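You operate a simulated robot arm through the tools that you are given. There is no shell and no other tool. Be economical: measure what you need, move in short steps, check, and stop when the job is done.

Carry out the task below with a simulated robot arm. There is one attempt and no reset: what you move stays moved.

TASK
Paint the top of the low block blue.
Fine: use the teal brush, stand it in the jar, and leave every pot lidded.
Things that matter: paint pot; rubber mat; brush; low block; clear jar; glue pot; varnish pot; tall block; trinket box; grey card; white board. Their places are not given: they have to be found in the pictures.

The check looks at the end state, three seconds after you hand in, the way a careful person would. Anything else that was tipped, shoved, dropped, spilled or broken makes it a failure.

THE ROBOT
A 6-joint arm with a two-finger parallel gripper, fixed in place. Base frame: the origin is at the foot of the arm, x ahead of it, y to its left, z up. Lengths are in mm, angles in rad, forces in N, time in s.
Its first joint turns from -1.152 to 1.152 rad. Payload 2.9 kg.
The TCP is the grasp point between the finger pads, 30 mm short of the fingertips. In the tool frame z runs along the fingers and y along their closing line. Largest opening 110 mm; finger width 20, thickness 10; the body of the gripper, 48 by 112 mm, starts 55 mm behind the TCP.
Orientation is that of the tool frame in the base frame, as [roll, pitch, yaw] about the fixed x, y, z axes, in that order (R = Rz(yaw) Ry(pitch) Rx(roll)). With the fingers straight down and closing along the base's y, the tool's x points along the base's -x, its y along +y and its z along -z.

THE INTERFACE
- The arm moves only by the tool step_arm. Its argument "moves" is a list of rows, each a list of 7 numbers: the closure in counts, from 0 (fully open) to 255 (shut), then the shift along the base's x, y, z in m, then the turn, a rotation vector about the base's x, y, z in rad. In form: [[grip, tx, ty, tz, rx, ry, rz], ...]. A call has 1 to 8 rows; each row is the pose to reach, as a shift and turn from the pose commanded when the call began. A row lasts 0.2 s, in which the tool goes at most 50 mm and 0.15 rad; a call with a longer step from one row to the next is refused whole, and so is a gripper value outside its range. Where a pose cannot be reached the arm comes as near as it can. A force on the tool above 40 N (or 10 N above the force at the start of the call, whichever is more), or a blocked arm, ends the call early, and 0.2 s more pass. The fingers move at their own pace (about 108 mm/s each) and stop on an object; they squeeze with about 23 N. The grip force told is the motor's: it shows also when the fingers shut on nothing. Time passes only in rows, and 0.2 s behind the last, so rows that repeat a pose let the fingers close. It gives the time, the measured TCP pose, the force on the tool (base axes), the opening and the grip force at its end, in the units of the frame above (readings bear some noise).
- Cameras (640 x 400 px; columns grow to the right, rows downward): "scene" is fixed at [81.8, 445.1, 1382.5]; the picture's right is [-0.72, -0.70, 0.00], its down [-0.44, 0.46, -0.77] and it looks along [0.54, -0.55, -0.64] (base axes); focal length 232 px, centre (320, 200). "wrist" rides on the gripper at [-36, 0, -57] in the tool frame; the picture's right is [0.00, -1.00, 0.00], its down [0.97, 0.00, -0.24] and it looks along [0.24, 0.00, 0.97] (tool axes); focal length 218 px, centre (320, 200).
- grab_frame(camera): a new picture of that camera. No time passes.
- probe_pixels(camera, pixels): for up to 12 pixels [column, row] of the newest picture of that camera ("zoom" is the newest enlarged one), the place [x, y, z] in the base frame of the surface seen there, good to about 3 mm, but the place of the scene camera against the robot may be out by one fixed shift of up to 12 mm in any direction. No time passes.
- close_up(camera, box): a new picture of the part [left, top, right, bottom] of that camera's present view, enlarged. No time passes.
- close_job(): hands the job in; it is judged then, once.

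Work in short steps. Measure before you move; look again where a grasp or a placing could have gone wrong, and mend it. You have 80 turns and 34 pictures in all, those below and enlarged ones among them. Open the gripper and draw the arm clear of the work before you hand the job in, unless the task says otherwise; then end with one line.

The tools are called after "Request:" as name(argument=value, ...) on one line, values as JSON. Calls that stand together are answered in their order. step_arm: Moves the arm, as the interface text tells. Its arguments: {"type":"object","properties":{"moves":{"type":"array","items":{"type":"array","items":{"type":"number"}}}},"required":["moves"]} The other tools are called the same way: grab_frame (camera) takes a picture; probe_pixels (camera, pixels) gives the place of the surface under pixels of a picture; close_up (camera, box) takes an enlarged picture of a part of a camera's view; close_job () hands the job in.

At the start:

```text
t: 0.0
eef_pos: [379.0, 227.9, 1227.4]
tool_rot: [3.14, 0.0, -3.141]
ft_force: [0.7, 0.3, -0.6]
finger_gap: 110.1
finger_force: 0.2
```

scene: 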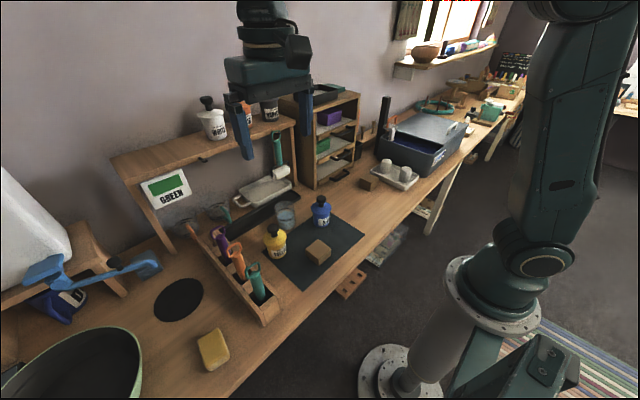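
wrist: 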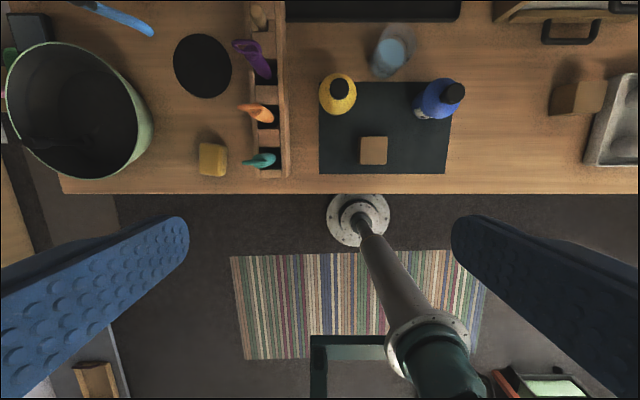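

The wrist view shows a mat with a yellow pot (338,95), a blue pot (437,98) and a block (373,150), plus brushes at (258,160). I'll take enlarged views of these before measuring.

Request:
close_up(camera="scene", box=[180, 170, 380, 330])

Request:
close_up(camera="wrist", box=[220, 0, 480, 200])

```text
2.50 times, centred on (280, 250) of scene
```

zoom: 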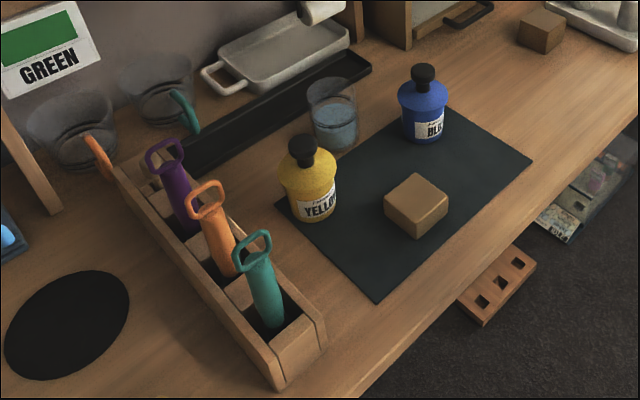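

```text
2.00 times, centred on (350, 100) of wrist
```

zoom: 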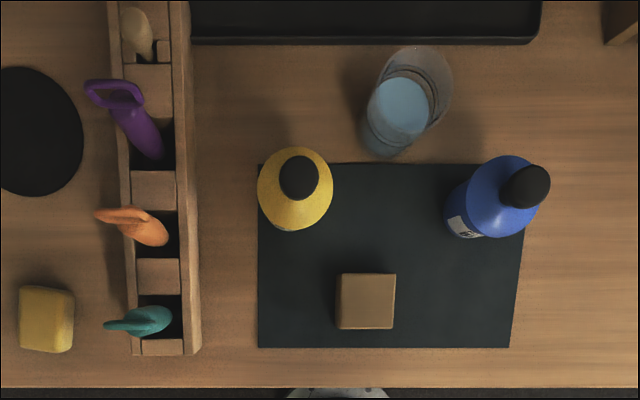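

Now I measure the key items from the enlarged wrist picture.

Request:
probe_pixels(camera="zoom", pixels=[[366, 300], [340, 326], [392, 278], [300, 175], [525, 187], [480, 220], [150, 320], [120, 325], [415, 60], [400, 105], [300, 300], [225, 300]])

Request:
close_up(camera="scene", box=[100, 70, 300, 195])

Request:
close_up(camera="scene", box=[260, 70, 480, 210])

```text
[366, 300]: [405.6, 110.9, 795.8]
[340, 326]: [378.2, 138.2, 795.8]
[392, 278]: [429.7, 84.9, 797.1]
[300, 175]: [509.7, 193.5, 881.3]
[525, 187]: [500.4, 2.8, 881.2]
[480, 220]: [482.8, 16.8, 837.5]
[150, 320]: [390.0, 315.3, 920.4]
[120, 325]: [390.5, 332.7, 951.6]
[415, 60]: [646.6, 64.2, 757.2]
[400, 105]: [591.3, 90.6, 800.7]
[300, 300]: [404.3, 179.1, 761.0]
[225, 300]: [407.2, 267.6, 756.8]
```

```text
3.20 times, centred on (200, 132) of scene
```

zoom: 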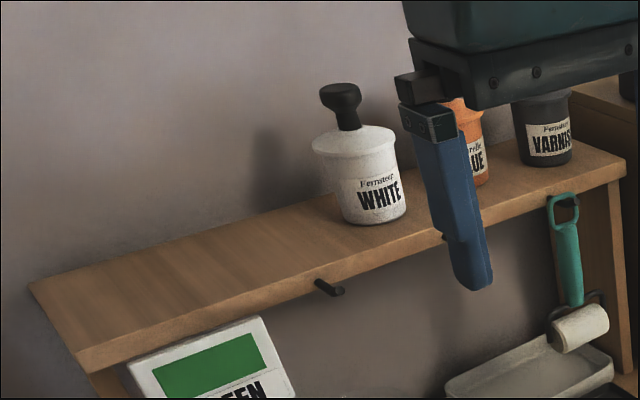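

```text
2.86 times, centred on (370, 140) of scene
```

zoom: 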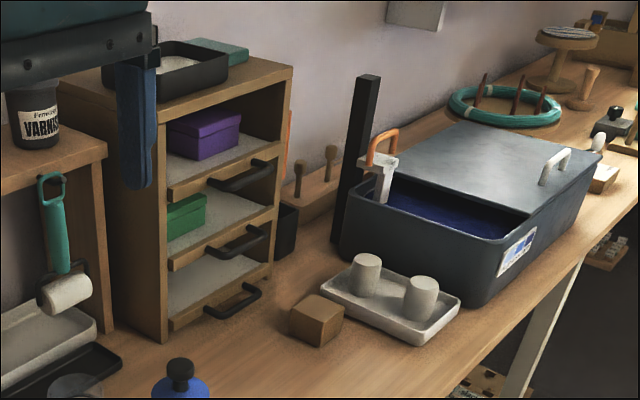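

The probes put the bench at z≈757 and the mat block's top at ≈796. I'll measure the second block at scene (367,183) and the rack, brushes, pots and jar in the scene view, to compare against the wrist view.

Request:
probe_pixels(camera="scene", pixels=[[368, 180], [369, 190], [318, 248], [321, 200], [274, 229], [253, 266], [257, 283], [236, 248], [256, 292], [284, 220], [276, 204], [283, 211]])

Request:
probe_pixels(camera="wrist", pixels=[[258, 159], [268, 158], [250, 163], [284, 160], [252, 174], [577, 96], [453, 93], [340, 88], [392, 66], [407, 30], [372, 66], [358, 218]])

Request:
close_up(camera="scene", box=[205, 220, 285, 330])

```text
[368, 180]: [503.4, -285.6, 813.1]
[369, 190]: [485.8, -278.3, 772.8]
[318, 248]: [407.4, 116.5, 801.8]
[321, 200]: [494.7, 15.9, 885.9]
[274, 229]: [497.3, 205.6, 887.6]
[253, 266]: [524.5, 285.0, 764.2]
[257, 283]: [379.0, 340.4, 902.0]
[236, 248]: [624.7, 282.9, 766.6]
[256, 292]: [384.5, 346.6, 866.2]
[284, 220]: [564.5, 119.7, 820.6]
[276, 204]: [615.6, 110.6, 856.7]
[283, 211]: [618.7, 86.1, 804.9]
```

```text
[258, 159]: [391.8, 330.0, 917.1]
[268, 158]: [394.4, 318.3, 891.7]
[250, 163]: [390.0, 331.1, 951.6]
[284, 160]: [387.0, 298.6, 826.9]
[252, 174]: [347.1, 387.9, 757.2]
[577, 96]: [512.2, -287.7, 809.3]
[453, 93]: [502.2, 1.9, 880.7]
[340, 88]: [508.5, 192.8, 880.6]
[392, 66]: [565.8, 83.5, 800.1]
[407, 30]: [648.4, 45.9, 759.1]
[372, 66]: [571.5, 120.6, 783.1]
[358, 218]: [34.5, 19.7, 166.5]
```

```text
3.64 times, centred on (245, 275) of scene
```

zoom: 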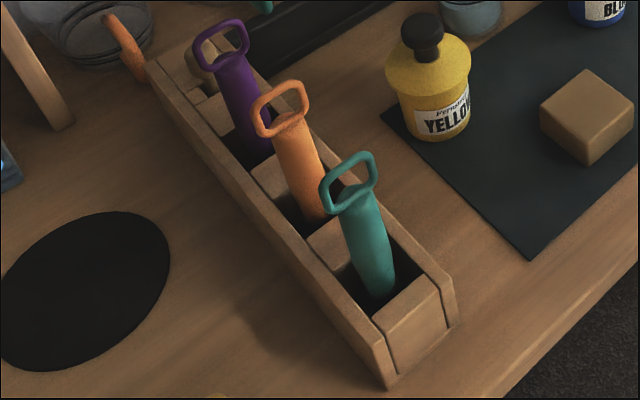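

The mat block's top is ≈39 above the bench and the other block at (510,-290) ≈52, so the mat block is the low one. The scene camera reads about (+1,+6,+6) against the wrist. I'll move towards the rack for a closer look at the teal brush.

Request:
step_arm(moves=[[0, 0, 0.02, -0.04, 0, 0, 0], [0, 0, 0.04, -0.08, 0, 0, 0], [0, 0, 0.06, -0.12, 0, 0, 0], [0, 0, 0.07, -0.16, 0, 0, 0], [0, 0, 0.07, -0.16, 0, 0, 0]])

Request:
grab_frame(camera="wrist")

```text
t: 1.2
eef_pos: [378.3, 296.4, 1067.6]
tool_rot: [3.141, 0.0, 3.141]
ft_force: [0.2, 0.6, -0.2]
finger_gap: 110.2
finger_force: 0.1
```

```text
26 pictures are left
```

wrist: 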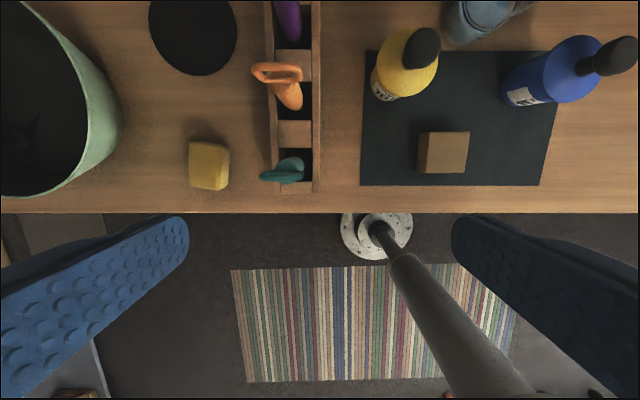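

The teal brush is now at (285,170); I enlarge it and probe its axis.

Request:
close_up(camera="wrist", box=[240, 40, 360, 200])

Request:
probe_pixels(camera="wrist", pixels=[[266, 176], [276, 170], [285, 170], [292, 167], [300, 165], [302, 175], [290, 186], [316, 170], [272, 165], [277, 130], [306, 130], [306, 187]])

```text
2.50 times, centred on (300, 120) of wrist
```

zoom: 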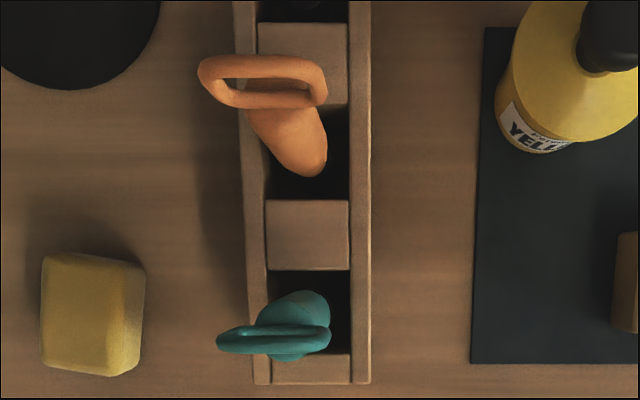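

```text
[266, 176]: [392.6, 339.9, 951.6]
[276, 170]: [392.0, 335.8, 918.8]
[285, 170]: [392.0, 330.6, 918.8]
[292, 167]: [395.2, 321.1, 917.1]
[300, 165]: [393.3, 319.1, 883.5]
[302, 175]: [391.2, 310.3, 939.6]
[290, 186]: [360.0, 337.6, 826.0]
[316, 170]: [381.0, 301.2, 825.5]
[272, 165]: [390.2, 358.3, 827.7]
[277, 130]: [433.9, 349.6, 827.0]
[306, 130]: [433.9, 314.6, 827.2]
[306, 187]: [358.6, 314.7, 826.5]
```

The brush stands vertical with its loop in the y–z plane, axis about (391,327) and top z≈952. Next I move above the blue pot to study its lid, and to check reach along x.

Request:
step_arm(moves=[[0, 0.015, -0.04, 0, 0, 0, 0], [0, 0.03, -0.08, 0, 0, 0, 0], [0, 0.045, -0.12, 0, 0, 0, 0], [0, 0.06, -0.16, 0, 0, 0, 0], [0, 0.075, -0.2, 0, 0, 0, 0], [0, 0.09, -0.24, 0, 0, 0, 0], [0, 0.1, -0.27, 0, 0, 0, 0], [0, 0.1, -0.27, 0, 0, 0, 0]])

Request:
grab_frame(camera="wrist")

```text
t: 3.0
eef_pos: [479.7, 26.8, 1066.5]
tool_rot: [-3.141, 0.002, -3.14]
ft_force: [-0.7, -0.8, -0.5]
finger_gap: 109.9
finger_force: 0.0
```

```text
24 pictures are left
```

wrist: 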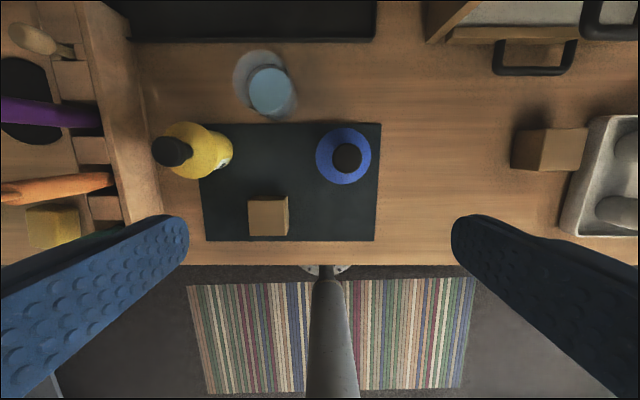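

The blue pot is now almost straight below at (343,157) and the jar at (270,85). I probe the knob, shoulder, jar rim and water, and mat corners.

Request:
probe_pixels(camera="wrist", pixels=[[346, 157], [336, 157], [359, 158], [347, 145], [347, 170], [325, 157], [366, 157], [270, 90], [262, 52], [235, 80], [295, 85], [268, 214]])

Request:
close_up(camera="wrist", box=[220, 40, 380, 190])

Request:
close_up(camera="scene", box=[265, 185, 345, 235])

```text
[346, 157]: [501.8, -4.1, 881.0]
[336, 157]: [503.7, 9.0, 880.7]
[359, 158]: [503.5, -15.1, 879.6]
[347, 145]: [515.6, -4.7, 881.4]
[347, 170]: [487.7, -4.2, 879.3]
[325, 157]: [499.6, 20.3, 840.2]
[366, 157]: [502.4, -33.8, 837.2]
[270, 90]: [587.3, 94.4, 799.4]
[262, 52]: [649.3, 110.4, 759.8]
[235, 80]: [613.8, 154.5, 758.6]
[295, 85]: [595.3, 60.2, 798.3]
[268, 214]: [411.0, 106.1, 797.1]
```

```text
2.67 times, centred on (300, 115) of wrist
```

zoom: 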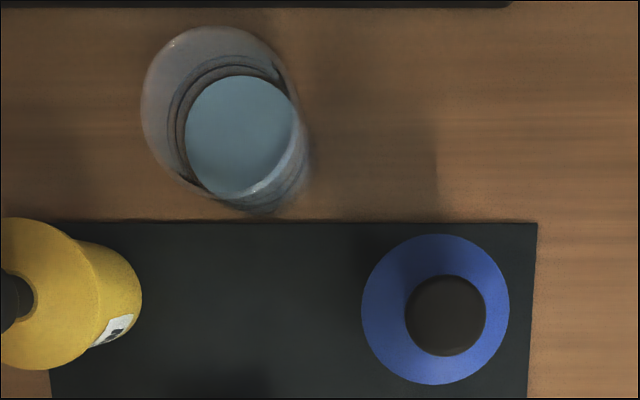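

```text
8.00 times, centred on (305, 210) of scene
```

zoom: 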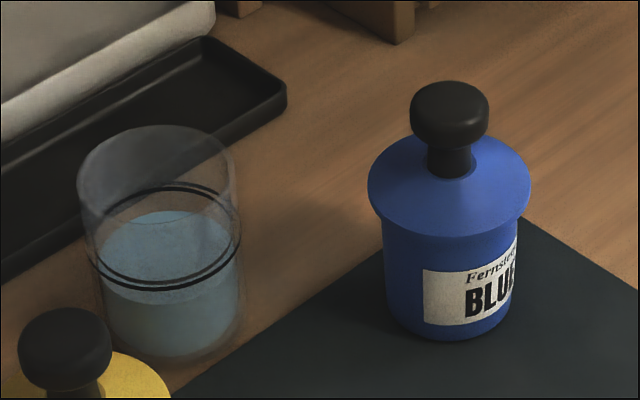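

The blue lid is a cone with a black knob (radius ≈14, top 881, centre about (502,-4)). The jar axis works out at (588,94), rim z≈855, water z≈799. I'll come down over the knob, stopping at TCP z≈920 to check.

Request:
step_arm(moves=[[0, 0.012, -0.016, -0.03, 0, 0, 0], [0, 0.023, -0.032, -0.06, 0, 0, 0], [0, 0.023, -0.032, -0.1, 0, 0, 0], [0, 0.023, -0.032, -0.14, 0, 0, 0], [0, 0.023, -0.032, -0.147, 0, 0, 0], [0, 0.023, -0.032, -0.147, 0, 0, 0]])

Request:
grab_frame(camera="wrist")

```text
t: 4.4
eef_pos: [501.4, -4.5, 919.6]
tool_rot: [3.142, 0.0, 3.141]
ft_force: [0.4, 0.0, 0.0]
finger_gap: 109.9
finger_force: 0.0
```

```text
21 pictures are left
```

wrist: 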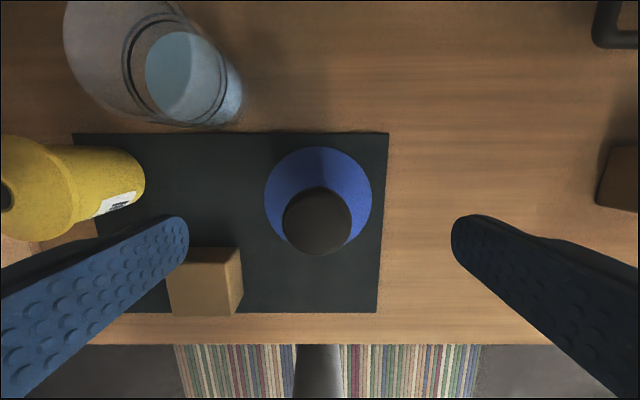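

The knob sits centred at column 317 between the fingers. I descend to z≈881 and close.

Request:
step_arm(moves=[[0, 0, 0, -0.02, 0, 0, 0], [0, 0, 0, -0.038, 0, 0, 0], [0, 0, 0, -0.038, 0, 0, 0], [255, 0, 0, -0.038, 0, 0, 0], [255, 0, 0, -0.038, 0, 0, 0], [255, 0, 0, -0.038, 0, 0, 0], [255, 0, 0, -0.038, 0, 0, 0]])

```text
t: 6.0
eef_pos: [502.5, -3.1, 882.8]
tool_rot: [3.141, 0.002, 3.141]
ft_force: [0.2, 0.6, -1.1]
finger_gap: 32.6
finger_force: 23.5
```

Gripped at 32.6 mm with almost no side force. I lift it slowly by 25 mm and watch the force.

Request:
step_arm(moves=[[255, 0, 0, 0.005, 0, 0, 0], [255, 0, 0, 0.012, 0, 0, 0], [255, 0, 0, 0.025, 0, 0, 0], [255, 0, 0, 0.04, 0, 0, 0]])

Request:
close_up(camera="scene", box=[265, 165, 375, 265])

```text
t: 7.0
eef_pos: [502.9, -4.8, 923.6]
tool_rot: [3.141, 0.0, 3.141]
ft_force: [-0.8, 0.0, -0.1]
finger_gap: 32.8
finger_force: 23.0
```

```text
4.00 times, centred on (320, 215) of scene
```

zoom: 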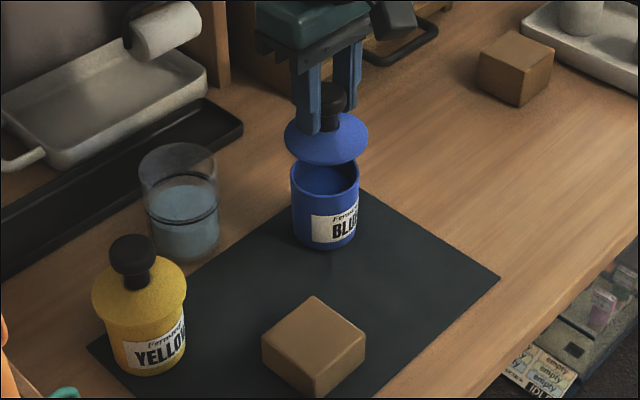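

The lid came off cleanly and the pot didn't move. I carry the lid to a free spot on the mat at about (412,0) and lower it to just above the mat.

Request:
step_arm(moves=[[255, 0, 0, 0.02, 0, 0, 0], [255, -0.03, 0, 0.02, 0, 0, 0], [255, -0.06, 0, 0.02, 0, 0, 0], [255, -0.09, 0, 0.02, 0, 0, 0], [255, -0.09, 0, -0.02, 0, 0, 0], [255, -0.09, 0, -0.06, 0, 0, 0], [255, -0.09, 0, -0.085, 0, 0, 0], [255, -0.09, 0, -0.085, 0, 0, 0]])

Request:
close_up(camera="scene", box=[265, 185, 375, 285])

```text
t: 8.8
eef_pos: [411.3, -3.6, 836.7]
tool_rot: [3.141, -0.001, 3.141]
ft_force: [0.8, 0.1, -0.2]
finger_gap: 32.4
finger_force: 23.1
```

```text
4.00 times, centred on (320, 235) of scene
```

zoom: 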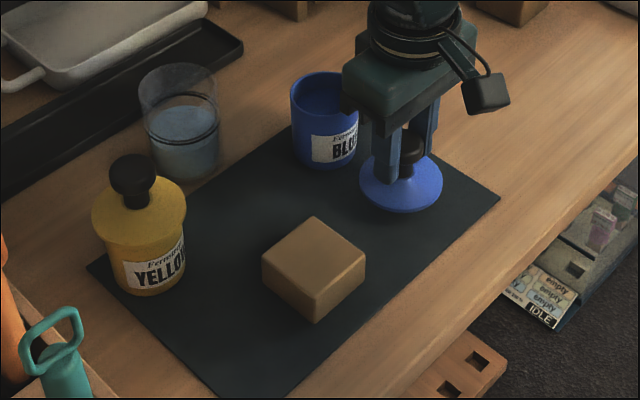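

The lid hangs just above the mat, clear of pot and block. I creep down in 2.5 mm steps watching force.

Request:
step_arm(moves=[[255, 0, 0, -0.003, 0, 0, 0], [255, 0, 0, -0.006, 0, 0, 0], [255, 0, 0, -0.008, 0, 0, 0]])

```text
t: 9.6
eef_pos: [411.0, -3.9, 827.2]
tool_rot: [-3.14, -0.001, 3.141]
ft_force: [-0.2, 0.5, -0.3]
finger_gap: 32.6
finger_force: 23.1
```

No contact yet at z 827; I keep creeping.

Request:
step_arm(moves=[[255, 0, 0, -0.002, 0, 0, 0], [255, 0, 0, -0.004, 0, 0, 0], [255, 0, 0, -0.006, 0, 0, 0]])

```text
t: 10.4
eef_pos: [411.4, -4.7, 822.7]
tool_rot: [3.141, -0.001, 3.141]
ft_force: [0.2, -0.2, -0.9]
finger_gap: 32.5
finger_force: 22.2
```

Request:
step_arm(moves=[[255, 0, 0, -0.002, 0, 0, 0], [255, 0, 0, -0.004, 0, 0, 0], [255, 0, 0, -0.005, 0, 0, 0]])

Request:
close_up(camera="scene", box=[305, 200, 375, 250])

```text
t: 11.2
eef_pos: [412.0, -4.2, 818.6]
tool_rot: [3.141, 0.001, 3.141]
ft_force: [-3.8, 0.2, 17.2]
finger_gap: 32.8
finger_force: 23.5
```

```text
8.00 times, centred on (340, 225) of scene
```

zoom: 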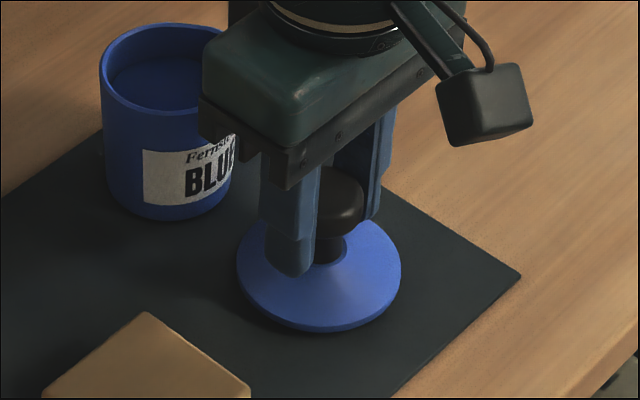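

Contact at 17 N; the lid sits flat on the mat. I release and rise straight up.

Request:
step_arm(moves=[[255, 0, 0, 0.001, 0, 0, 0], [0, 0, 0, 0.001, 0, 0, 0], [0, 0, 0, 0.001, 0, 0, 0], [0, 0, 0, 0.001, 0, 0, 0], [0, 0, 0, 0.04, 0, 0, 0], [0, 0, 0, 0.085, 0, 0, 0], [0, 0, 0, 0.13, 0, 0, 0], [0, 0, 0, 0.17, 0, 0, 0]])

Request:
grab_frame(camera="wrist")

```text
t: 13.0
eef_pos: [411.3, -4.6, 988.5]
tool_rot: [-3.141, 0.003, -3.141]
ft_force: [-0.5, 0.4, -0.7]
finger_gap: 110.1
finger_force: 0.1
```

```text
17 pictures are left
```

wrist: 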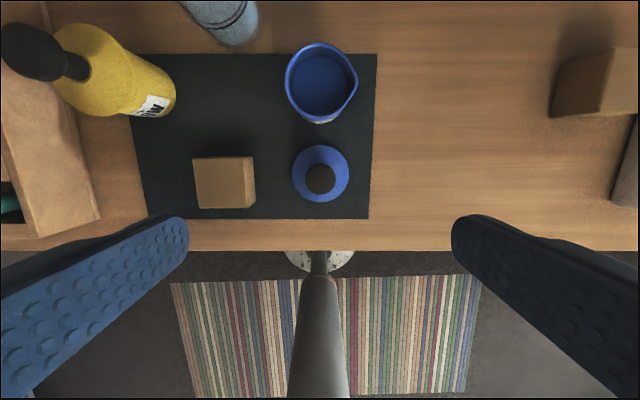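

The lid stands on the mat at (320,175) and the pot is open at (321,82). I probe the pot rim, paint level, lid knob, and block corners.

Request:
probe_pixels(camera="wrist", pixels=[[321, 85], [321, 46], [321, 121], [287, 82], [355, 80], [300, 85], [341, 85], [321, 180], [198, 160], [238, 160], [240, 204], [200, 205]])

```text
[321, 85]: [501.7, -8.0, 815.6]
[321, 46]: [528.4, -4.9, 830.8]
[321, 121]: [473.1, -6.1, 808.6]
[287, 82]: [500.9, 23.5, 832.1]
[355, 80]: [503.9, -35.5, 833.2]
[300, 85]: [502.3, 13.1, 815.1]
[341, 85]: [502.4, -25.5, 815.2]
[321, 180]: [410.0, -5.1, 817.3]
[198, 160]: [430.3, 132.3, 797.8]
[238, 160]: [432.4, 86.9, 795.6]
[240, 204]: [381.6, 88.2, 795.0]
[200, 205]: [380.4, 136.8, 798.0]
```

Paint surface z≈815, rim z≈832, and the block top spans about x 378–433, y 85–138, z≈796. Now I travel high towards the teal brush.

Request:
step_arm(moves=[[0, 0, 0.04, 0.01, 0, 0, 0], [0, -0.003, 0.085, 0.02, 0, 0, 0], [0, -0.006, 0.13, 0.02, 0, 0, 0], [0, -0.009, 0.175, 0.02, 0, 0, 0], [0, -0.012, 0.22, 0.02, 0, 0, 0], [0, -0.016, 0.265, 0.02, 0, 0, 0], [0, -0.021, 0.305, 0.02, 0, 0, 0], [0, -0.021, 0.331, 0.02, 0, 0, 0]])

Request:
grab_frame(camera="wrist")

```text
t: 14.8
eef_pos: [389.7, 328.3, 1008.8]
tool_rot: [3.141, -0.002, 3.141]
ft_force: [-0.1, 0.8, -0.4]
finger_gap: 109.9
finger_force: 0.1
```

```text
16 pictures are left
```

wrist: 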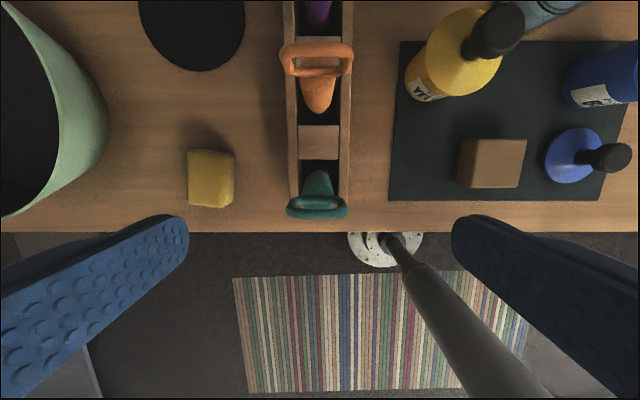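

The teal loop is at (318,207), centred between the fingers. I descend to z≈907 so the pads straddle the handle below the loop, then close.

Request:
step_arm(moves=[[0, 0.001, 0, -0.03, 0, 0, 0], [0, 0.001, 0, -0.06, 0, 0, 0], [0, 0.001, 0, -0.085, 0, 0, 0], [0, 0.001, 0, -0.101, 0, 0, 0], [255, 0.001, 0, -0.101, 0, 0, 0], [255, 0.001, 0, -0.101, 0, 0, 0], [255, 0.001, 0, -0.101, 0, 0, 0], [255, 0.001, 0, -0.101, 0, 0, 0]])

Request:
close_up(camera="scene", box=[205, 220, 285, 330])

```text
t: 16.6
eef_pos: [391.5, 328.8, 906.6]
tool_rot: [-3.141, 0.0, -3.142]
ft_force: [1.0, -0.3, 0.2]
finger_gap: 37.1
finger_force: 22.7
```

```text
3.64 times, centred on (245, 275) of scene
```

zoom: 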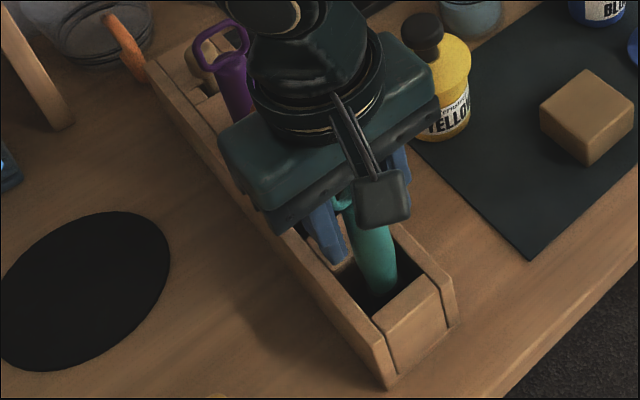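

Gripped at 37 mm (the loop/shoulder width). I lift 130 mm straight up and look.

Request:
step_arm(moves=[[255, 0, 0, 0.015, 0, 0, 0], [255, 0, 0, 0.04, 0, 0, 0], [255, 0, 0, 0.075, 0, 0, 0], [255, 0, 0, 0.11, 0, 0, 0], [255, 0, 0, 0.14, 0, 0, 0], [255, 0, 0, 0.14, 0, 0, 0]])

Request:
close_up(camera="scene", box=[180, 190, 300, 320])

Request:
grab_frame(camera="wrist")

```text
t: 18.0
eef_pos: [391.6, 326.6, 1048.4]
tool_rot: [-3.142, 0.0, -3.14]
ft_force: [0.0, 0.6, -0.2]
finger_gap: 36.8
finger_force: 23.4
```

```text
3.08 times, centred on (240, 255) of scene
```

zoom: 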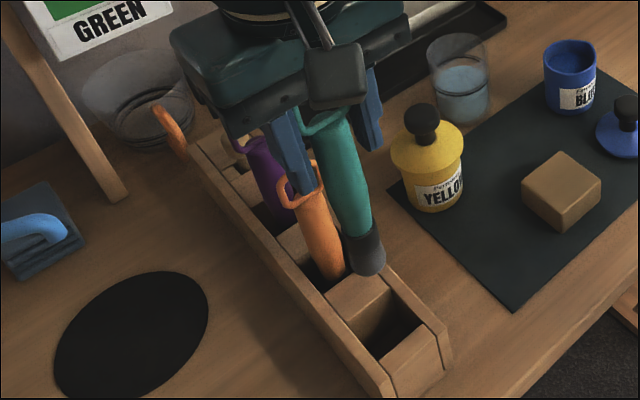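

```text
13 pictures are left
```

wrist: 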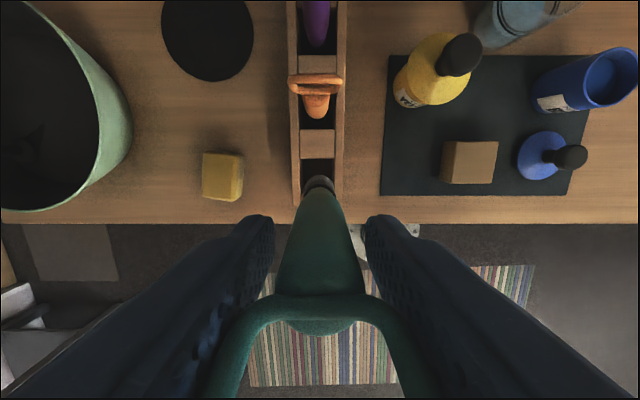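

The brush is out with a grey, clean-looking head at zoom (365,258). I probe its tip and handle to get its length and tilt.

Request:
probe_pixels(camera="zoom", pixels=[[366, 274], [366, 268], [366, 255], [364, 235], [350, 190], [336, 140], [350, 262], [382, 255], [560, 178], [572, 55]])

Request:
probe_pixels(camera="wrist", pixels=[[319, 180], [310, 190], [330, 190], [319, 200], [319, 230], [319, 260]])

```text
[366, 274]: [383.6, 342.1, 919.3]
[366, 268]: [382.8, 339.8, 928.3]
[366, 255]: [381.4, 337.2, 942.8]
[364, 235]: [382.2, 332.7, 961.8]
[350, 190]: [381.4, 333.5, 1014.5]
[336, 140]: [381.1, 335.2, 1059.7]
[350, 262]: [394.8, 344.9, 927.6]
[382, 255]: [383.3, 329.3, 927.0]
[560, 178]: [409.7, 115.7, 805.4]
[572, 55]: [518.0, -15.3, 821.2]
```

```text
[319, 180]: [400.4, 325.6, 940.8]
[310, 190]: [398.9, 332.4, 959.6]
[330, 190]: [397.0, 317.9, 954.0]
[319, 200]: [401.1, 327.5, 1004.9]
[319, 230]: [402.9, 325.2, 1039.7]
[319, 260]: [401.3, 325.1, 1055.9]
```

Tip is about 137 mm below the TCP and the brush is vertical. I carry it over the pot at tip height ≈910 (above the 881 knob), ending over (502,-5).

Request:
step_arm(moves=[[255, 0.01, -0.03, 0.015, 0, 0, 0], [255, 0.02, -0.075, 0.015, 0, 0, 0], [255, 0.033, -0.12, 0.015, 0, 0, 0], [255, 0.046, -0.165, 0.015, 0, 0, 0], [255, 0.062, -0.21, 0.015, 0, 0, 0], [255, 0.08, -0.255, 0.015, 0, 0, 0], [255, 0.097, -0.297, 0.015, 0, 0, 0], [255, 0.11, -0.332, 0.015, 0, 0, 0]])

Request:
grab_frame(camera="wrist")

```text
t: 19.8
eef_pos: [501.6, -6.3, 1062.3]
tool_rot: [3.14, 0.0, -3.142]
ft_force: [0.0, 0.4, -0.1]
finger_gap: 37.0
finger_force: 23.0
```

```text
12 pictures are left
```

wrist: 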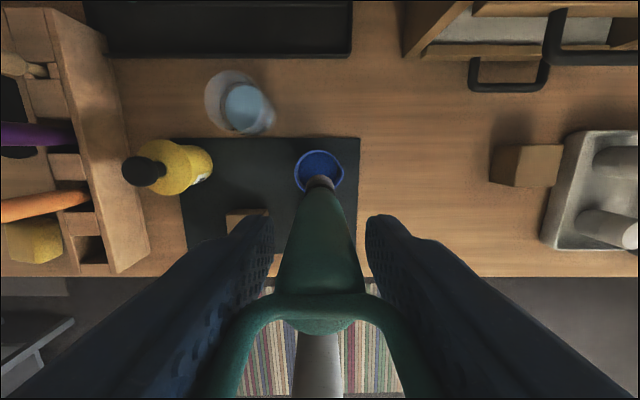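

The head at (320,180) lines up over the open pot. I dip to tip z≈796 (about 19 mm into the paint) and hold.

Request:
step_arm(moves=[[255, 0, 0, -0.04, 0, 0, 0], [255, 0, 0, -0.075, 0, 0, 0], [255, 0, 0, -0.1, 0, 0, 0], [255, 0, 0, -0.115, 0, 0, 0], [255, 0, 0, -0.128, 0, 0, 0], [255, 0, 0, -0.128, 0, 0, 0], [255, 0, 0, -0.128, 0, 0, 0]])

Request:
close_up(camera="scene", box=[275, 170, 375, 260])

```text
t: 21.4
eef_pos: [501.6, -5.8, 932.9]
tool_rot: [3.14, -0.001, 3.141]
ft_force: [1.0, -0.1, -0.2]
finger_gap: 37.2
finger_force: 22.8
```

```text
4.44 times, centred on (325, 215) of scene
```

zoom: 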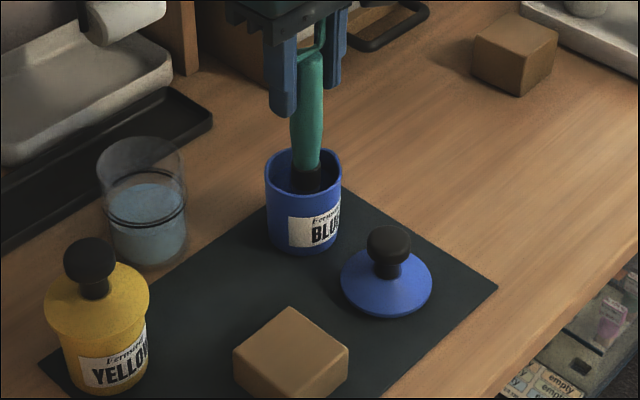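

The head is in the paint with no contact force. I raise it slowly, let it drip over the pot, and check the head.

Request:
step_arm(moves=[[255, 0, 0, 0.012, 0, 0, 0], [255, 0, 0, 0.025, 0, 0, 0], [255, 0, 0, 0.025, 0, 0, 0], [255, 0, 0, 0.025, 0, 0, 0], [255, 0, 0, 0.025, 0, 0, 0], [255, 0, 0, 0.04, 0, 0, 0], [255, 0, 0, 0.07, 0, 0, 0], [255, 0, 0, 0.07, 0, 0, 0]])

Request:
close_up(camera="scene", box=[275, 165, 375, 255])

```text
t: 23.2
eef_pos: [502.6, -5.5, 1005.1]
tool_rot: [3.142, 0.001, 3.141]
ft_force: [0.2, -0.3, 0.2]
finger_gap: 37.1
finger_force: 23.0
```

```text
4.44 times, centred on (325, 210) of scene
```

zoom: 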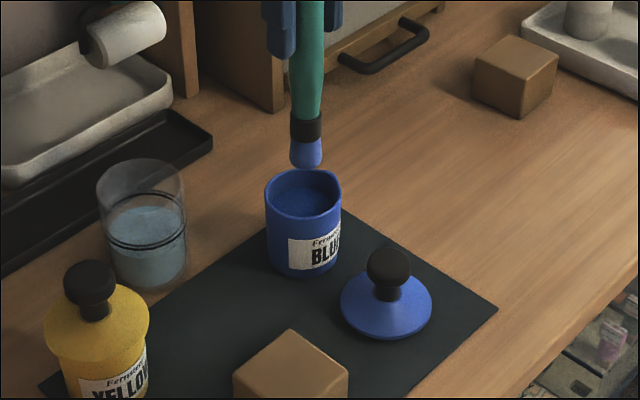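

The tip is loaded blue at zoom (306,155). I probe it to pin down the tip offset before painting.

Request:
probe_pixels(camera="zoom", pixels=[[306, 166], [306, 168], [306, 160], [305, 150], [290, 335], [290, 390], [240, 350], [345, 350], [387, 260]])

```text
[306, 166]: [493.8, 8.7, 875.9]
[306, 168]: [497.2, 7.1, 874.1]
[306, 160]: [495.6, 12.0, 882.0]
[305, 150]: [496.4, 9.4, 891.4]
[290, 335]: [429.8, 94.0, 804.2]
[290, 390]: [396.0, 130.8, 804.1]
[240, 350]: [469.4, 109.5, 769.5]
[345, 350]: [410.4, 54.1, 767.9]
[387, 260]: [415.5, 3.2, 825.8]
```

Tip offset ≈138, so touch should occur at TCP z≈934. I move above the block centre and approach to about 6 mm over it.

Request:
step_arm(moves=[[255, -0.03, 0.036, 0, 0, 0, 0], [255, -0.06, 0.072, 0, 0, 0, 0], [255, -0.0965, 0.116, 0, 0, 0, 0], [255, -0.0965, 0.116, -0.03, 0, 0, 0], [255, -0.0965, 0.116, -0.055, 0, 0, 0], [255, -0.0965, 0.116, -0.064, 0, 0, 0], [255, -0.0965, 0.116, -0.067, 0, 0, 0], [255, -0.0965, 0.116, -0.069, 0, 0, 0]])

```text
refused: row 3 steps farther than a row can; nothing moved
```

Row 3 was too long; I split it.

Request:
step_arm(moves=[[255, -0.03, 0.036, 0, 0, 0, 0], [255, -0.06, 0.072, 0, 0, 0, 0], [255, -0.085, 0.105, 0, 0, 0, 0], [255, -0.0965, 0.116, -0.02, 0, 0, 0], [255, -0.0965, 0.116, -0.05, 0, 0, 0], [255, -0.0965, 0.116, -0.064, 0, 0, 0], [255, -0.0965, 0.116, -0.067, 0, 0, 0], [255, -0.0965, 0.116, -0.069, 0, 0, 0]])

```text
t: 25.0
eef_pos: [405.5, 110.8, 935.9]
tool_rot: [-3.141, 0.003, -3.14]
ft_force: [-2.4, 1.3, 11.0]
finger_gap: 37.0
finger_force: 23.0
```

Contact at 11 N upward, light. I make a short stroke with slightly less press and then look.

Request:
step_arm(moves=[[255, 0, 0.006, 0.0005, 0, 0, 0], [255, 0, 0.012, 0.0005, 0, 0, 0], [255, 0, 0.018, 0.0005, 0, 0, 0], [255, 0, 0.018, 0.0005, 0, 0, 0]])

Request:
close_up(camera="scene", box=[285, 215, 355, 275])

```text
t: 26.0
eef_pos: [405.9, 128.2, 936.1]
tool_rot: [3.141, -0.001, -3.141]
ft_force: [0.7, -3.4, 9.1]
finger_gap: 37.0
finger_force: 22.6
```

```text
6.67 times, centred on (320, 245) of scene
```

zoom: 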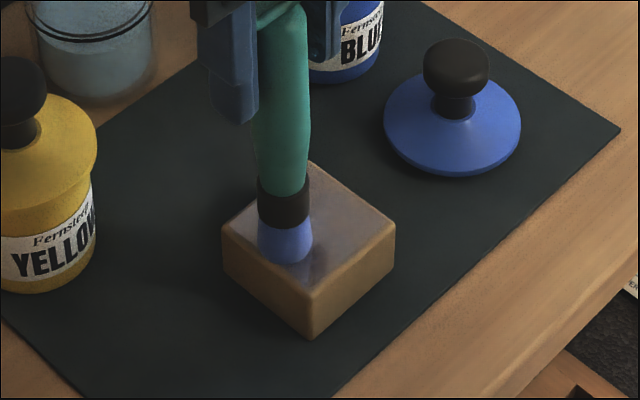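

The top is starting to tint and the block hasn't moved. I zigzag over the whole top.

Request:
step_arm(moves=[[255, -0.018, 0, 0, 0, 0, 0], [255, -0.018, -0.018, 0, 0, 0, 0], [255, -0.018, -0.036, 0, 0, 0, 0], [255, -0.004, -0.036, 0, 0, 0, 0], [255, -0.004, -0.018, 0, 0, 0, 0], [255, -0.004, 0, 0, 0, 0, 0], [255, 0.008, 0, 0, 0, 0, 0], [255, 0.008, -0.018, 0, 0, 0, 0]])

Request:
step_arm(moves=[[255, 0, -0.018, 0, 0, 0, 0], [255, 0.011, -0.018, 0, 0, 0, 0], [255, 0.011, 0, 0, 0, 0, 0], [255, 0.011, 0.018, 0, 0, 0, 0], [255, -0.009, 0.018, 0, 0, 0, 0], [255, -0.026, 0.018, 0, 0, 0, 0]])

Request:
close_up(camera="scene", box=[285, 215, 355, 275])

```text
t: 27.8
eef_pos: [413.2, 110.3, 935.0]
tool_rot: [3.141, 0.0, -3.141]
ft_force: [-0.2, 0.0, 2.0]
finger_gap: 37.1
finger_force: 22.6
```

```text
t: 29.2
eef_pos: [386.1, 130.3, 935.6]
tool_rot: [3.141, -0.001, 3.141]
ft_force: [0.8, 0.3, -0.6]
finger_gap: 37.0
finger_force: 23.0
```

```text
6.67 times, centred on (320, 245) of scene
```

zoom: 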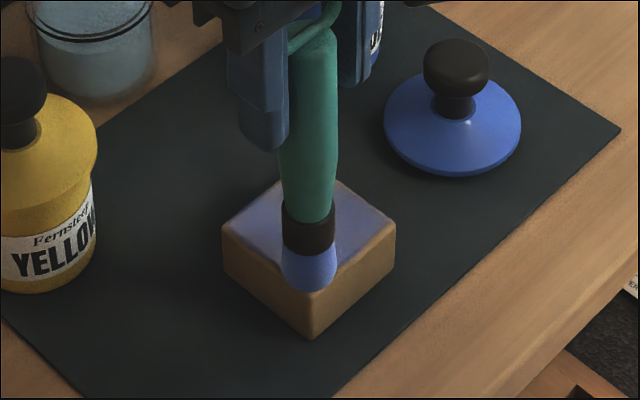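

Coverage is growing, but force has dropped to about 0, so the brush slipped up a little. I lower 1.2 mm, starting from a point inside the block, and continue the strokes.

Request:
step_arm(moves=[[255, 0.005, -0.01, 0, 0, 0, 0], [255, 0.005, -0.018, -0.0012, 0, 0, 0], [255, 0.005, -0.034, -0.0012, 0, 0, 0], [255, 0.018, -0.034, -0.0012, 0, 0, 0], [255, 0.034, -0.034, -0.0012, 0, 0, 0], [255, 0.034, -0.018, -0.0012, 0, 0, 0], [255, 0.018, -0.018, -0.0012, 0, 0, 0], [255, 0.018, -0.018, -0.0012, 0, 0, 0]])

```text
t: 31.0
eef_pos: [405.9, 111.2, 934.0]
tool_rot: [-3.14, 0.0, 3.141]
ft_force: [0.9, 0.6, 2.6]
finger_gap: 36.7
finger_force: 23.0
```

Light contact (2.6 N). One more full pass with 0.6 mm more press.

Request:
step_arm(moves=[[255, 0, 0.009, -0.0006, 0, 0, 0], [255, 0, 0.019, -0.0006, 0, 0, 0], [255, 0.018, 0.019, -0.0006, 0, 0, 0], [255, 0.018, 0, -0.0006, 0, 0, 0], [255, 0.018, -0.018, -0.0006, 0, 0, 0], [255, 0, -0.018, -0.0006, 0, 0, 0], [255, -0.018, -0.018, -0.0006, 0, 0, 0], [255, -0.018, 0, -0.0006, 0, 0, 0]])

Request:
step_arm(moves=[[255, 0, 0.018, 0, 0, 0, 0], [255, 0.01, 0.018, 0, 0, 0, 0], [255, 0.01, 0, 0, 0, 0, 0], [255, 0.01, -0.018, 0, 0, 0, 0], [255, 0.026, -0.018, 0, 0, 0, 0], [255, 0.026, 0, 0, 0, 0, 0], [255, 0.018, 0, 0.02, 0, 0, 0], [255, 0.018, 0, 0.06, 0, 0, 0]])

Request:
close_up(camera="scene", box=[285, 200, 355, 275])

```text
t: 32.8
eef_pos: [387.7, 110.7, 933.6]
tool_rot: [-3.141, 0.001, 3.139]
ft_force: [0.1, -3.2, 5.6]
finger_gap: 37.0
finger_force: 22.6
```

```text
t: 34.6
eef_pos: [403.7, 111.6, 994.1]
tool_rot: [3.141, -0.001, 3.141]
ft_force: [0.5, -0.4, -0.6]
finger_gap: 37.1
finger_force: 22.7
```

```text
5.33 times, centred on (320, 238) of scene
```

zoom: 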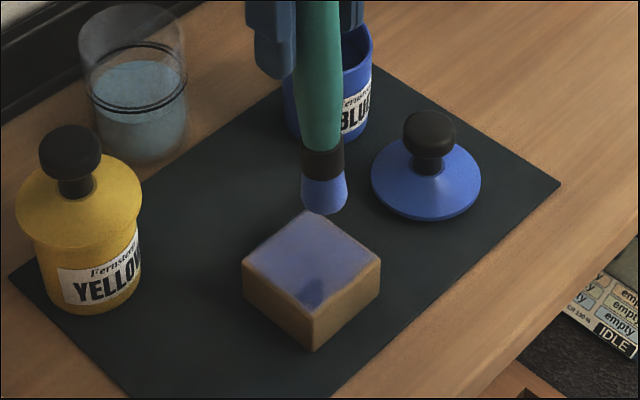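

The top is tinted evenly but still translucent. I'll reload the brush and put on a second coat: back over the pot first.

Request:
step_arm(moves=[[255, 0.01, -0.012, 0.018, 0, 0, 0], [255, 0.04, -0.048, 0.018, 0, 0, 0], [255, 0.07, -0.084, 0.018, 0, 0, 0], [255, 0.0965, -0.1155, 0.018, 0, 0, 0], [255, 0.0965, -0.1155, 0.01, 0, 0, 0], [255, 0.0965, -0.1155, -0.025, 0, 0, 0], [255, 0.0965, -0.1155, -0.062, 0, 0, 0], [255, 0.0965, -0.1155, -0.062, 0, 0, 0]])

Request:
step_arm(moves=[[255, 0, 0, 0.012, 0, 0, 0], [255, 0, 0, 0.025, 0, 0, 0], [255, 0, 0, 0.025, 0, 0, 0], [255, 0, 0, 0.025, 0, 0, 0], [255, 0, 0, 0.04, 0, 0, 0], [255, 0, 0, 0.075, 0, 0, 0], [255, 0, 0, 0.075, 0, 0, 0]])

Request:
step_arm(moves=[[255, -0.03, 0.036, 0, 0, 0, 0], [255, -0.06, 0.072, 0, 0, 0, 0], [255, -0.085, 0.105, 0, 0, 0, 0], [255, -0.0965, 0.1155, -0.02, 0, 0, 0], [255, -0.0965, 0.1155, -0.05, 0, 0, 0], [255, -0.0965, 0.1155, -0.067, 0, 0, 0], [255, -0.0965, 0.1155, -0.0725, 0, 0, 0], [255, -0.0965, 0.1155, -0.0735, 0, 0, 0]])

```text
t: 36.4
eef_pos: [501.6, -5.8, 931.6]
tool_rot: [-3.141, 0.0, -3.14]
ft_force: [-0.4, 0.0, -0.6]
finger_gap: 37.1
finger_force: 22.9
```

```text
t: 38.0
eef_pos: [503.5, -5.7, 1006.7]
tool_rot: [3.141, 0.0, 3.141]
ft_force: [-0.5, -0.1, 1.0]
finger_gap: 36.8
finger_force: 22.7
```

```text
t: 39.8
eef_pos: [405.1, 110.6, 933.1]
tool_rot: [-3.141, 0.002, -3.141]
ft_force: [-2.5, -1.1, 14.2]
finger_gap: 37.1
finger_force: 23.1
```

Contact again at 14 N. I run a full zigzag, going to ±20 mm to cover the edges, then a second pass.

Request:
step_arm(moves=[[255, -0.01, 0.01, 0.0003, 0, 0, 0], [255, -0.02, 0.02, 0.0003, 0, 0, 0], [255, -0.02, 0, 0.0003, 0, 0, 0], [255, -0.02, -0.02, 0.0003, 0, 0, 0], [255, -0.01, -0.02, 0.0003, 0, 0, 0], [255, -0.01, 0, 0.0003, 0, 0, 0], [255, -0.01, 0.02, 0.0003, 0, 0, 0], [255, 0, 0.02, 0.0003, 0, 0, 0]])

Request:
step_arm(moves=[[255, 0, -0.02, -0.0005, 0, 0, 0], [255, 0, -0.04, -0.0005, 0, 0, 0], [255, 0.01, -0.04, -0.0005, 0, 0, 0], [255, 0.01, -0.02, -0.0005, 0, 0, 0], [255, 0.01, 0, -0.0005, 0, 0, 0], [255, 0.02, 0, -0.0005, 0, 0, 0], [255, 0.02, -0.02, -0.0005, 0, 0, 0], [255, 0.02, -0.04, -0.0005, 0, 0, 0]])

Request:
step_arm(moves=[[255, -0.01, 0, -0.0005, 0, 0, 0], [255, -0.02, 0, -0.0005, 0, 0, 0], [255, -0.03, 0, -0.0005, 0, 0, 0], [255, -0.04, 0, -0.0005, 0, 0, 0], [255, -0.04, 0.012, -0.0005, 0, 0, 0], [255, -0.02, 0.012, -0.0005, 0, 0, 0], [255, 0, 0.012, -0.0005, 0, 0, 0], [255, 0, 0.024, -0.0005, 0, 0, 0]])

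Request:
close_up(camera="scene", box=[285, 200, 355, 275])

```text
t: 41.6
eef_pos: [405.5, 129.3, 932.8]
tool_rot: [3.14, 0.001, -3.14]
ft_force: [-0.9, 0.4, 2.9]
finger_gap: 36.8
finger_force: 23.4
```

```text
t: 43.4
eef_pos: [425.6, 90.3, 932.9]
tool_rot: [3.141, -0.001, -3.14]
ft_force: [0.0, 1.2, 0.5]
finger_gap: 37.1
finger_force: 23.3
```

```text
t: 45.2
eef_pos: [428.0, 113.8, 931.3]
tool_rot: [3.141, 0.002, 3.14]
ft_force: [0.6, -2.0, 7.2]
finger_gap: 37.1
finger_force: 23.5
```

```text
5.33 times, centred on (320, 238) of scene
```

zoom: 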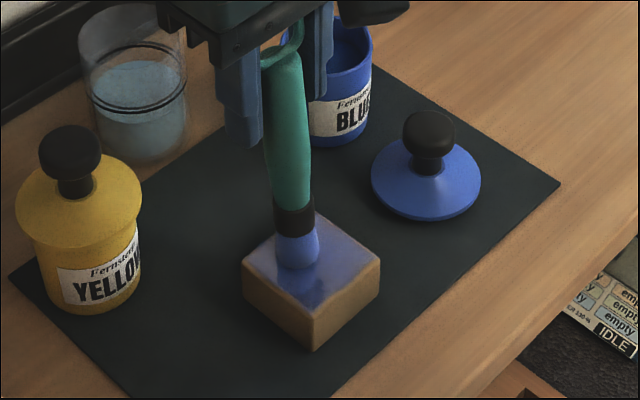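

The coat is deepening and the block is still in place. I finish the cross-direction pass, reaching nearer the edges.

Request:
step_arm(moves=[[255, -0.02, 0, -0.0003, 0, 0, 0], [255, -0.04, 0, -0.0003, 0, 0, 0], [255, -0.042, 0.01, -0.0003, 0, 0, 0], [255, -0.02, 0.01, -0.0003, 0, 0, 0], [255, 0.002, 0.01, -0.0003, 0, 0, 0], [255, 0.002, 0.019, -0.0003, 0, 0, 0], [255, -0.02, 0.019, -0.0003, 0, 0, 0], [255, -0.042, 0.019, -0.0003, 0, 0, 0]])

Request:
step_arm(moves=[[255, 0, -0.02, -0.0005, 0, 0, 0], [255, 0, -0.044, -0.0005, 0, 0, 0], [255, 0.022, -0.044, -0.0005, 0, 0, 0], [255, 0.044, -0.044, -0.0005, 0, 0, 0], [255, 0.044, -0.022, -0.0005, 0, 0, 0], [255, 0.044, 0, -0.0005, 0, 0, 0], [255, 0.022, 0, -0.0005, 0, 0, 0], [255, 0.022, -0.02, -0.0005, 0, 0, 0]])

Request:
step_arm(moves=[[255, 0, 0, 0.02, 0, 0, 0], [255, 0.01, -0.01, 0.06, 0, 0, 0], [255, 0.04, -0.048, 0.08, 0, 0, 0], [255, 0.07, -0.084, 0.08, 0, 0, 0], [255, 0.0965, -0.116, 0.08, 0, 0, 0]])

Request:
close_up(camera="scene", box=[285, 185, 355, 275])

```text
t: 47.0
eef_pos: [383.2, 133.3, 932.3]
tool_rot: [-3.141, 0.0, 3.14]
ft_force: [-0.6, -0.2, 0.4]
finger_gap: 36.8
finger_force: 23.3
```

```text
t: 48.8
eef_pos: [405.9, 113.6, 932.2]
tool_rot: [3.141, -0.001, -3.142]
ft_force: [-0.7, -0.4, -0.5]
finger_gap: 36.9
finger_force: 23.1
```

```text
refused: row 3 steps farther than a row can; nothing moved
```

```text
4.44 times, centred on (320, 230) of scene
```

zoom: 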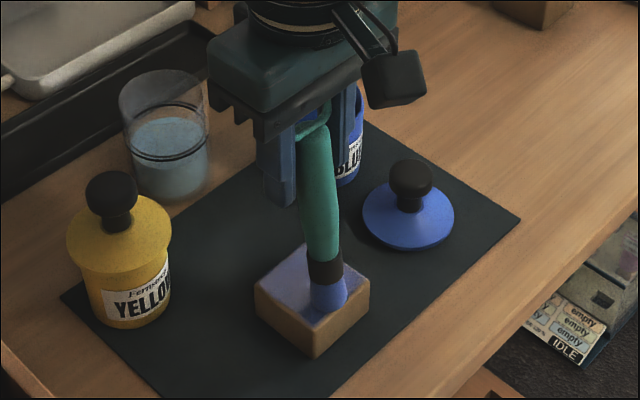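

The brush now leans in the grip (handle top at zoom (313,130), tip at (328,305)): it has pivoted about the finger line. I probe it to measure the lean.

Request:
probe_pixels(camera="zoom", pixels=[[329, 308], [328, 295], [326, 268], [322, 230], [318, 190], [315, 150], [290, 270], [285, 285], [262, 290], [311, 250]])

```text
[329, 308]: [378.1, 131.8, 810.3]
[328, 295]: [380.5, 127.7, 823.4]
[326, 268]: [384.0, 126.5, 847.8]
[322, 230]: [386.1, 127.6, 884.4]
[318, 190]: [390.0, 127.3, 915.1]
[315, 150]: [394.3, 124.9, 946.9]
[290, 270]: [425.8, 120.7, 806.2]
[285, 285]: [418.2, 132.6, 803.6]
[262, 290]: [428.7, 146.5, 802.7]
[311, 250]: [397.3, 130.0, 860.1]
```

Lean is about 0.11 rad (tip ≈15 mm towards -x). I lift clear, tilt the tool by -0.11 about y so the brush is vertical again, and move above the pot.

Request:
step_arm(moves=[[255, 0, 0, 0.02, 0, 0, 0], [255, 0, 0, 0.06, 0, -0.05, 0], [255, 0.01, -0.012, 0.08, 0, -0.11, 0], [255, 0.037, -0.045, 0.08, 0, -0.11, 0], [255, 0.067, -0.082, 0.08, 0, -0.11, 0], [255, 0.0965, -0.1185, 0.08, 0, -0.11, 0], [255, 0.0965, -0.1185, 0.08, 0, -0.11, 0]])

Request:
close_up(camera="scene", box=[275, 175, 365, 275])

```text
t: 50.4
eef_pos: [502.4, -4.5, 1013.7]
tool_rot: [3.14, 0.109, -3.142]
ft_force: [-0.3, 0.7, -0.5]
finger_gap: 36.8
finger_force: 23.4
```

```text
4.00 times, centred on (320, 225) of scene
```

zoom: 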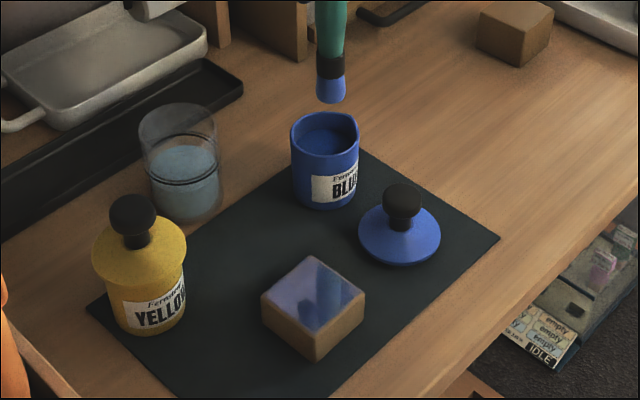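

The top now looks glossy blue with thin bare rims. I probe the tip and the handle to confirm it's vertical.

Request:
probe_pixels(camera="zoom", pixels=[[331, 101], [331, 95], [331, 85], [331, 65], [331, 40], [331, 10], [320, 90], [343, 90], [325, 145], [402, 192], [312, 290]])

```text
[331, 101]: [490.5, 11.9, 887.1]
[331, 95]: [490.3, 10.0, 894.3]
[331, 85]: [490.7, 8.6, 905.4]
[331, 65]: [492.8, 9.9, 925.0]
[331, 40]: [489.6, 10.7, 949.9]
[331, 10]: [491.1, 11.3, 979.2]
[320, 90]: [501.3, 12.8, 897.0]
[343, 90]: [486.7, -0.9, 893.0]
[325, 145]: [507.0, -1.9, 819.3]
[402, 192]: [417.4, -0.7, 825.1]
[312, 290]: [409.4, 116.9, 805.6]
```

Vertical, with the tip at TCP + (-5, 0, -133). I reload the brush in the pot, drip, and go to the block, ready for strokes along y only (x steps lifted, so the brush doesn't pivot).

Request:
step_arm(moves=[[255, 0.005, 0, -0.03, 0, 0, 0], [255, 0.005, 0, -0.06, 0, 0, 0], [255, 0.005, 0, -0.085, 0, 0, 0], [255, 0.005, 0, -0.085, 0, 0, 0], [255, 0.005, 0, -0.06, 0, 0, 0], [255, 0.005, 0, -0.06, 0, 0, 0], [255, 0.005, 0, -0.06, 0, 0, 0], [255, 0.005, 0, -0.02, 0, 0, 0]])

Request:
step_arm(moves=[[255, 0, 0, 0.015, 0, 0, 0], [255, -0.025, 0.033, 0.015, 0, 0, 0], [255, -0.05, 0.066, 0.015, 0, 0, 0], [255, -0.07, 0.097, 0.01, 0, 0, 0], [255, -0.075, 0.097, -0.03, 0, 0, 0], [255, -0.075, 0.097, -0.053, 0, 0, 0], [255, -0.075, 0.097, -0.058, 0, 0, 0], [255, -0.075, 0.097, -0.0605, 0, 0, 0]])

```text
t: 52.2
eef_pos: [506.1, -5.8, 990.2]
tool_rot: [-3.141, 0.109, 3.142]
ft_force: [-0.4, 0.1, 0.3]
finger_gap: 36.9
finger_force: 23.1
```

```text
t: 54.0
eef_pos: [432.9, 92.8, 931.2]
tool_rot: [-3.141, 0.112, -3.14]
ft_force: [-1.3, -0.5, 7.4]
finger_gap: 36.6
finger_force: 23.5
```

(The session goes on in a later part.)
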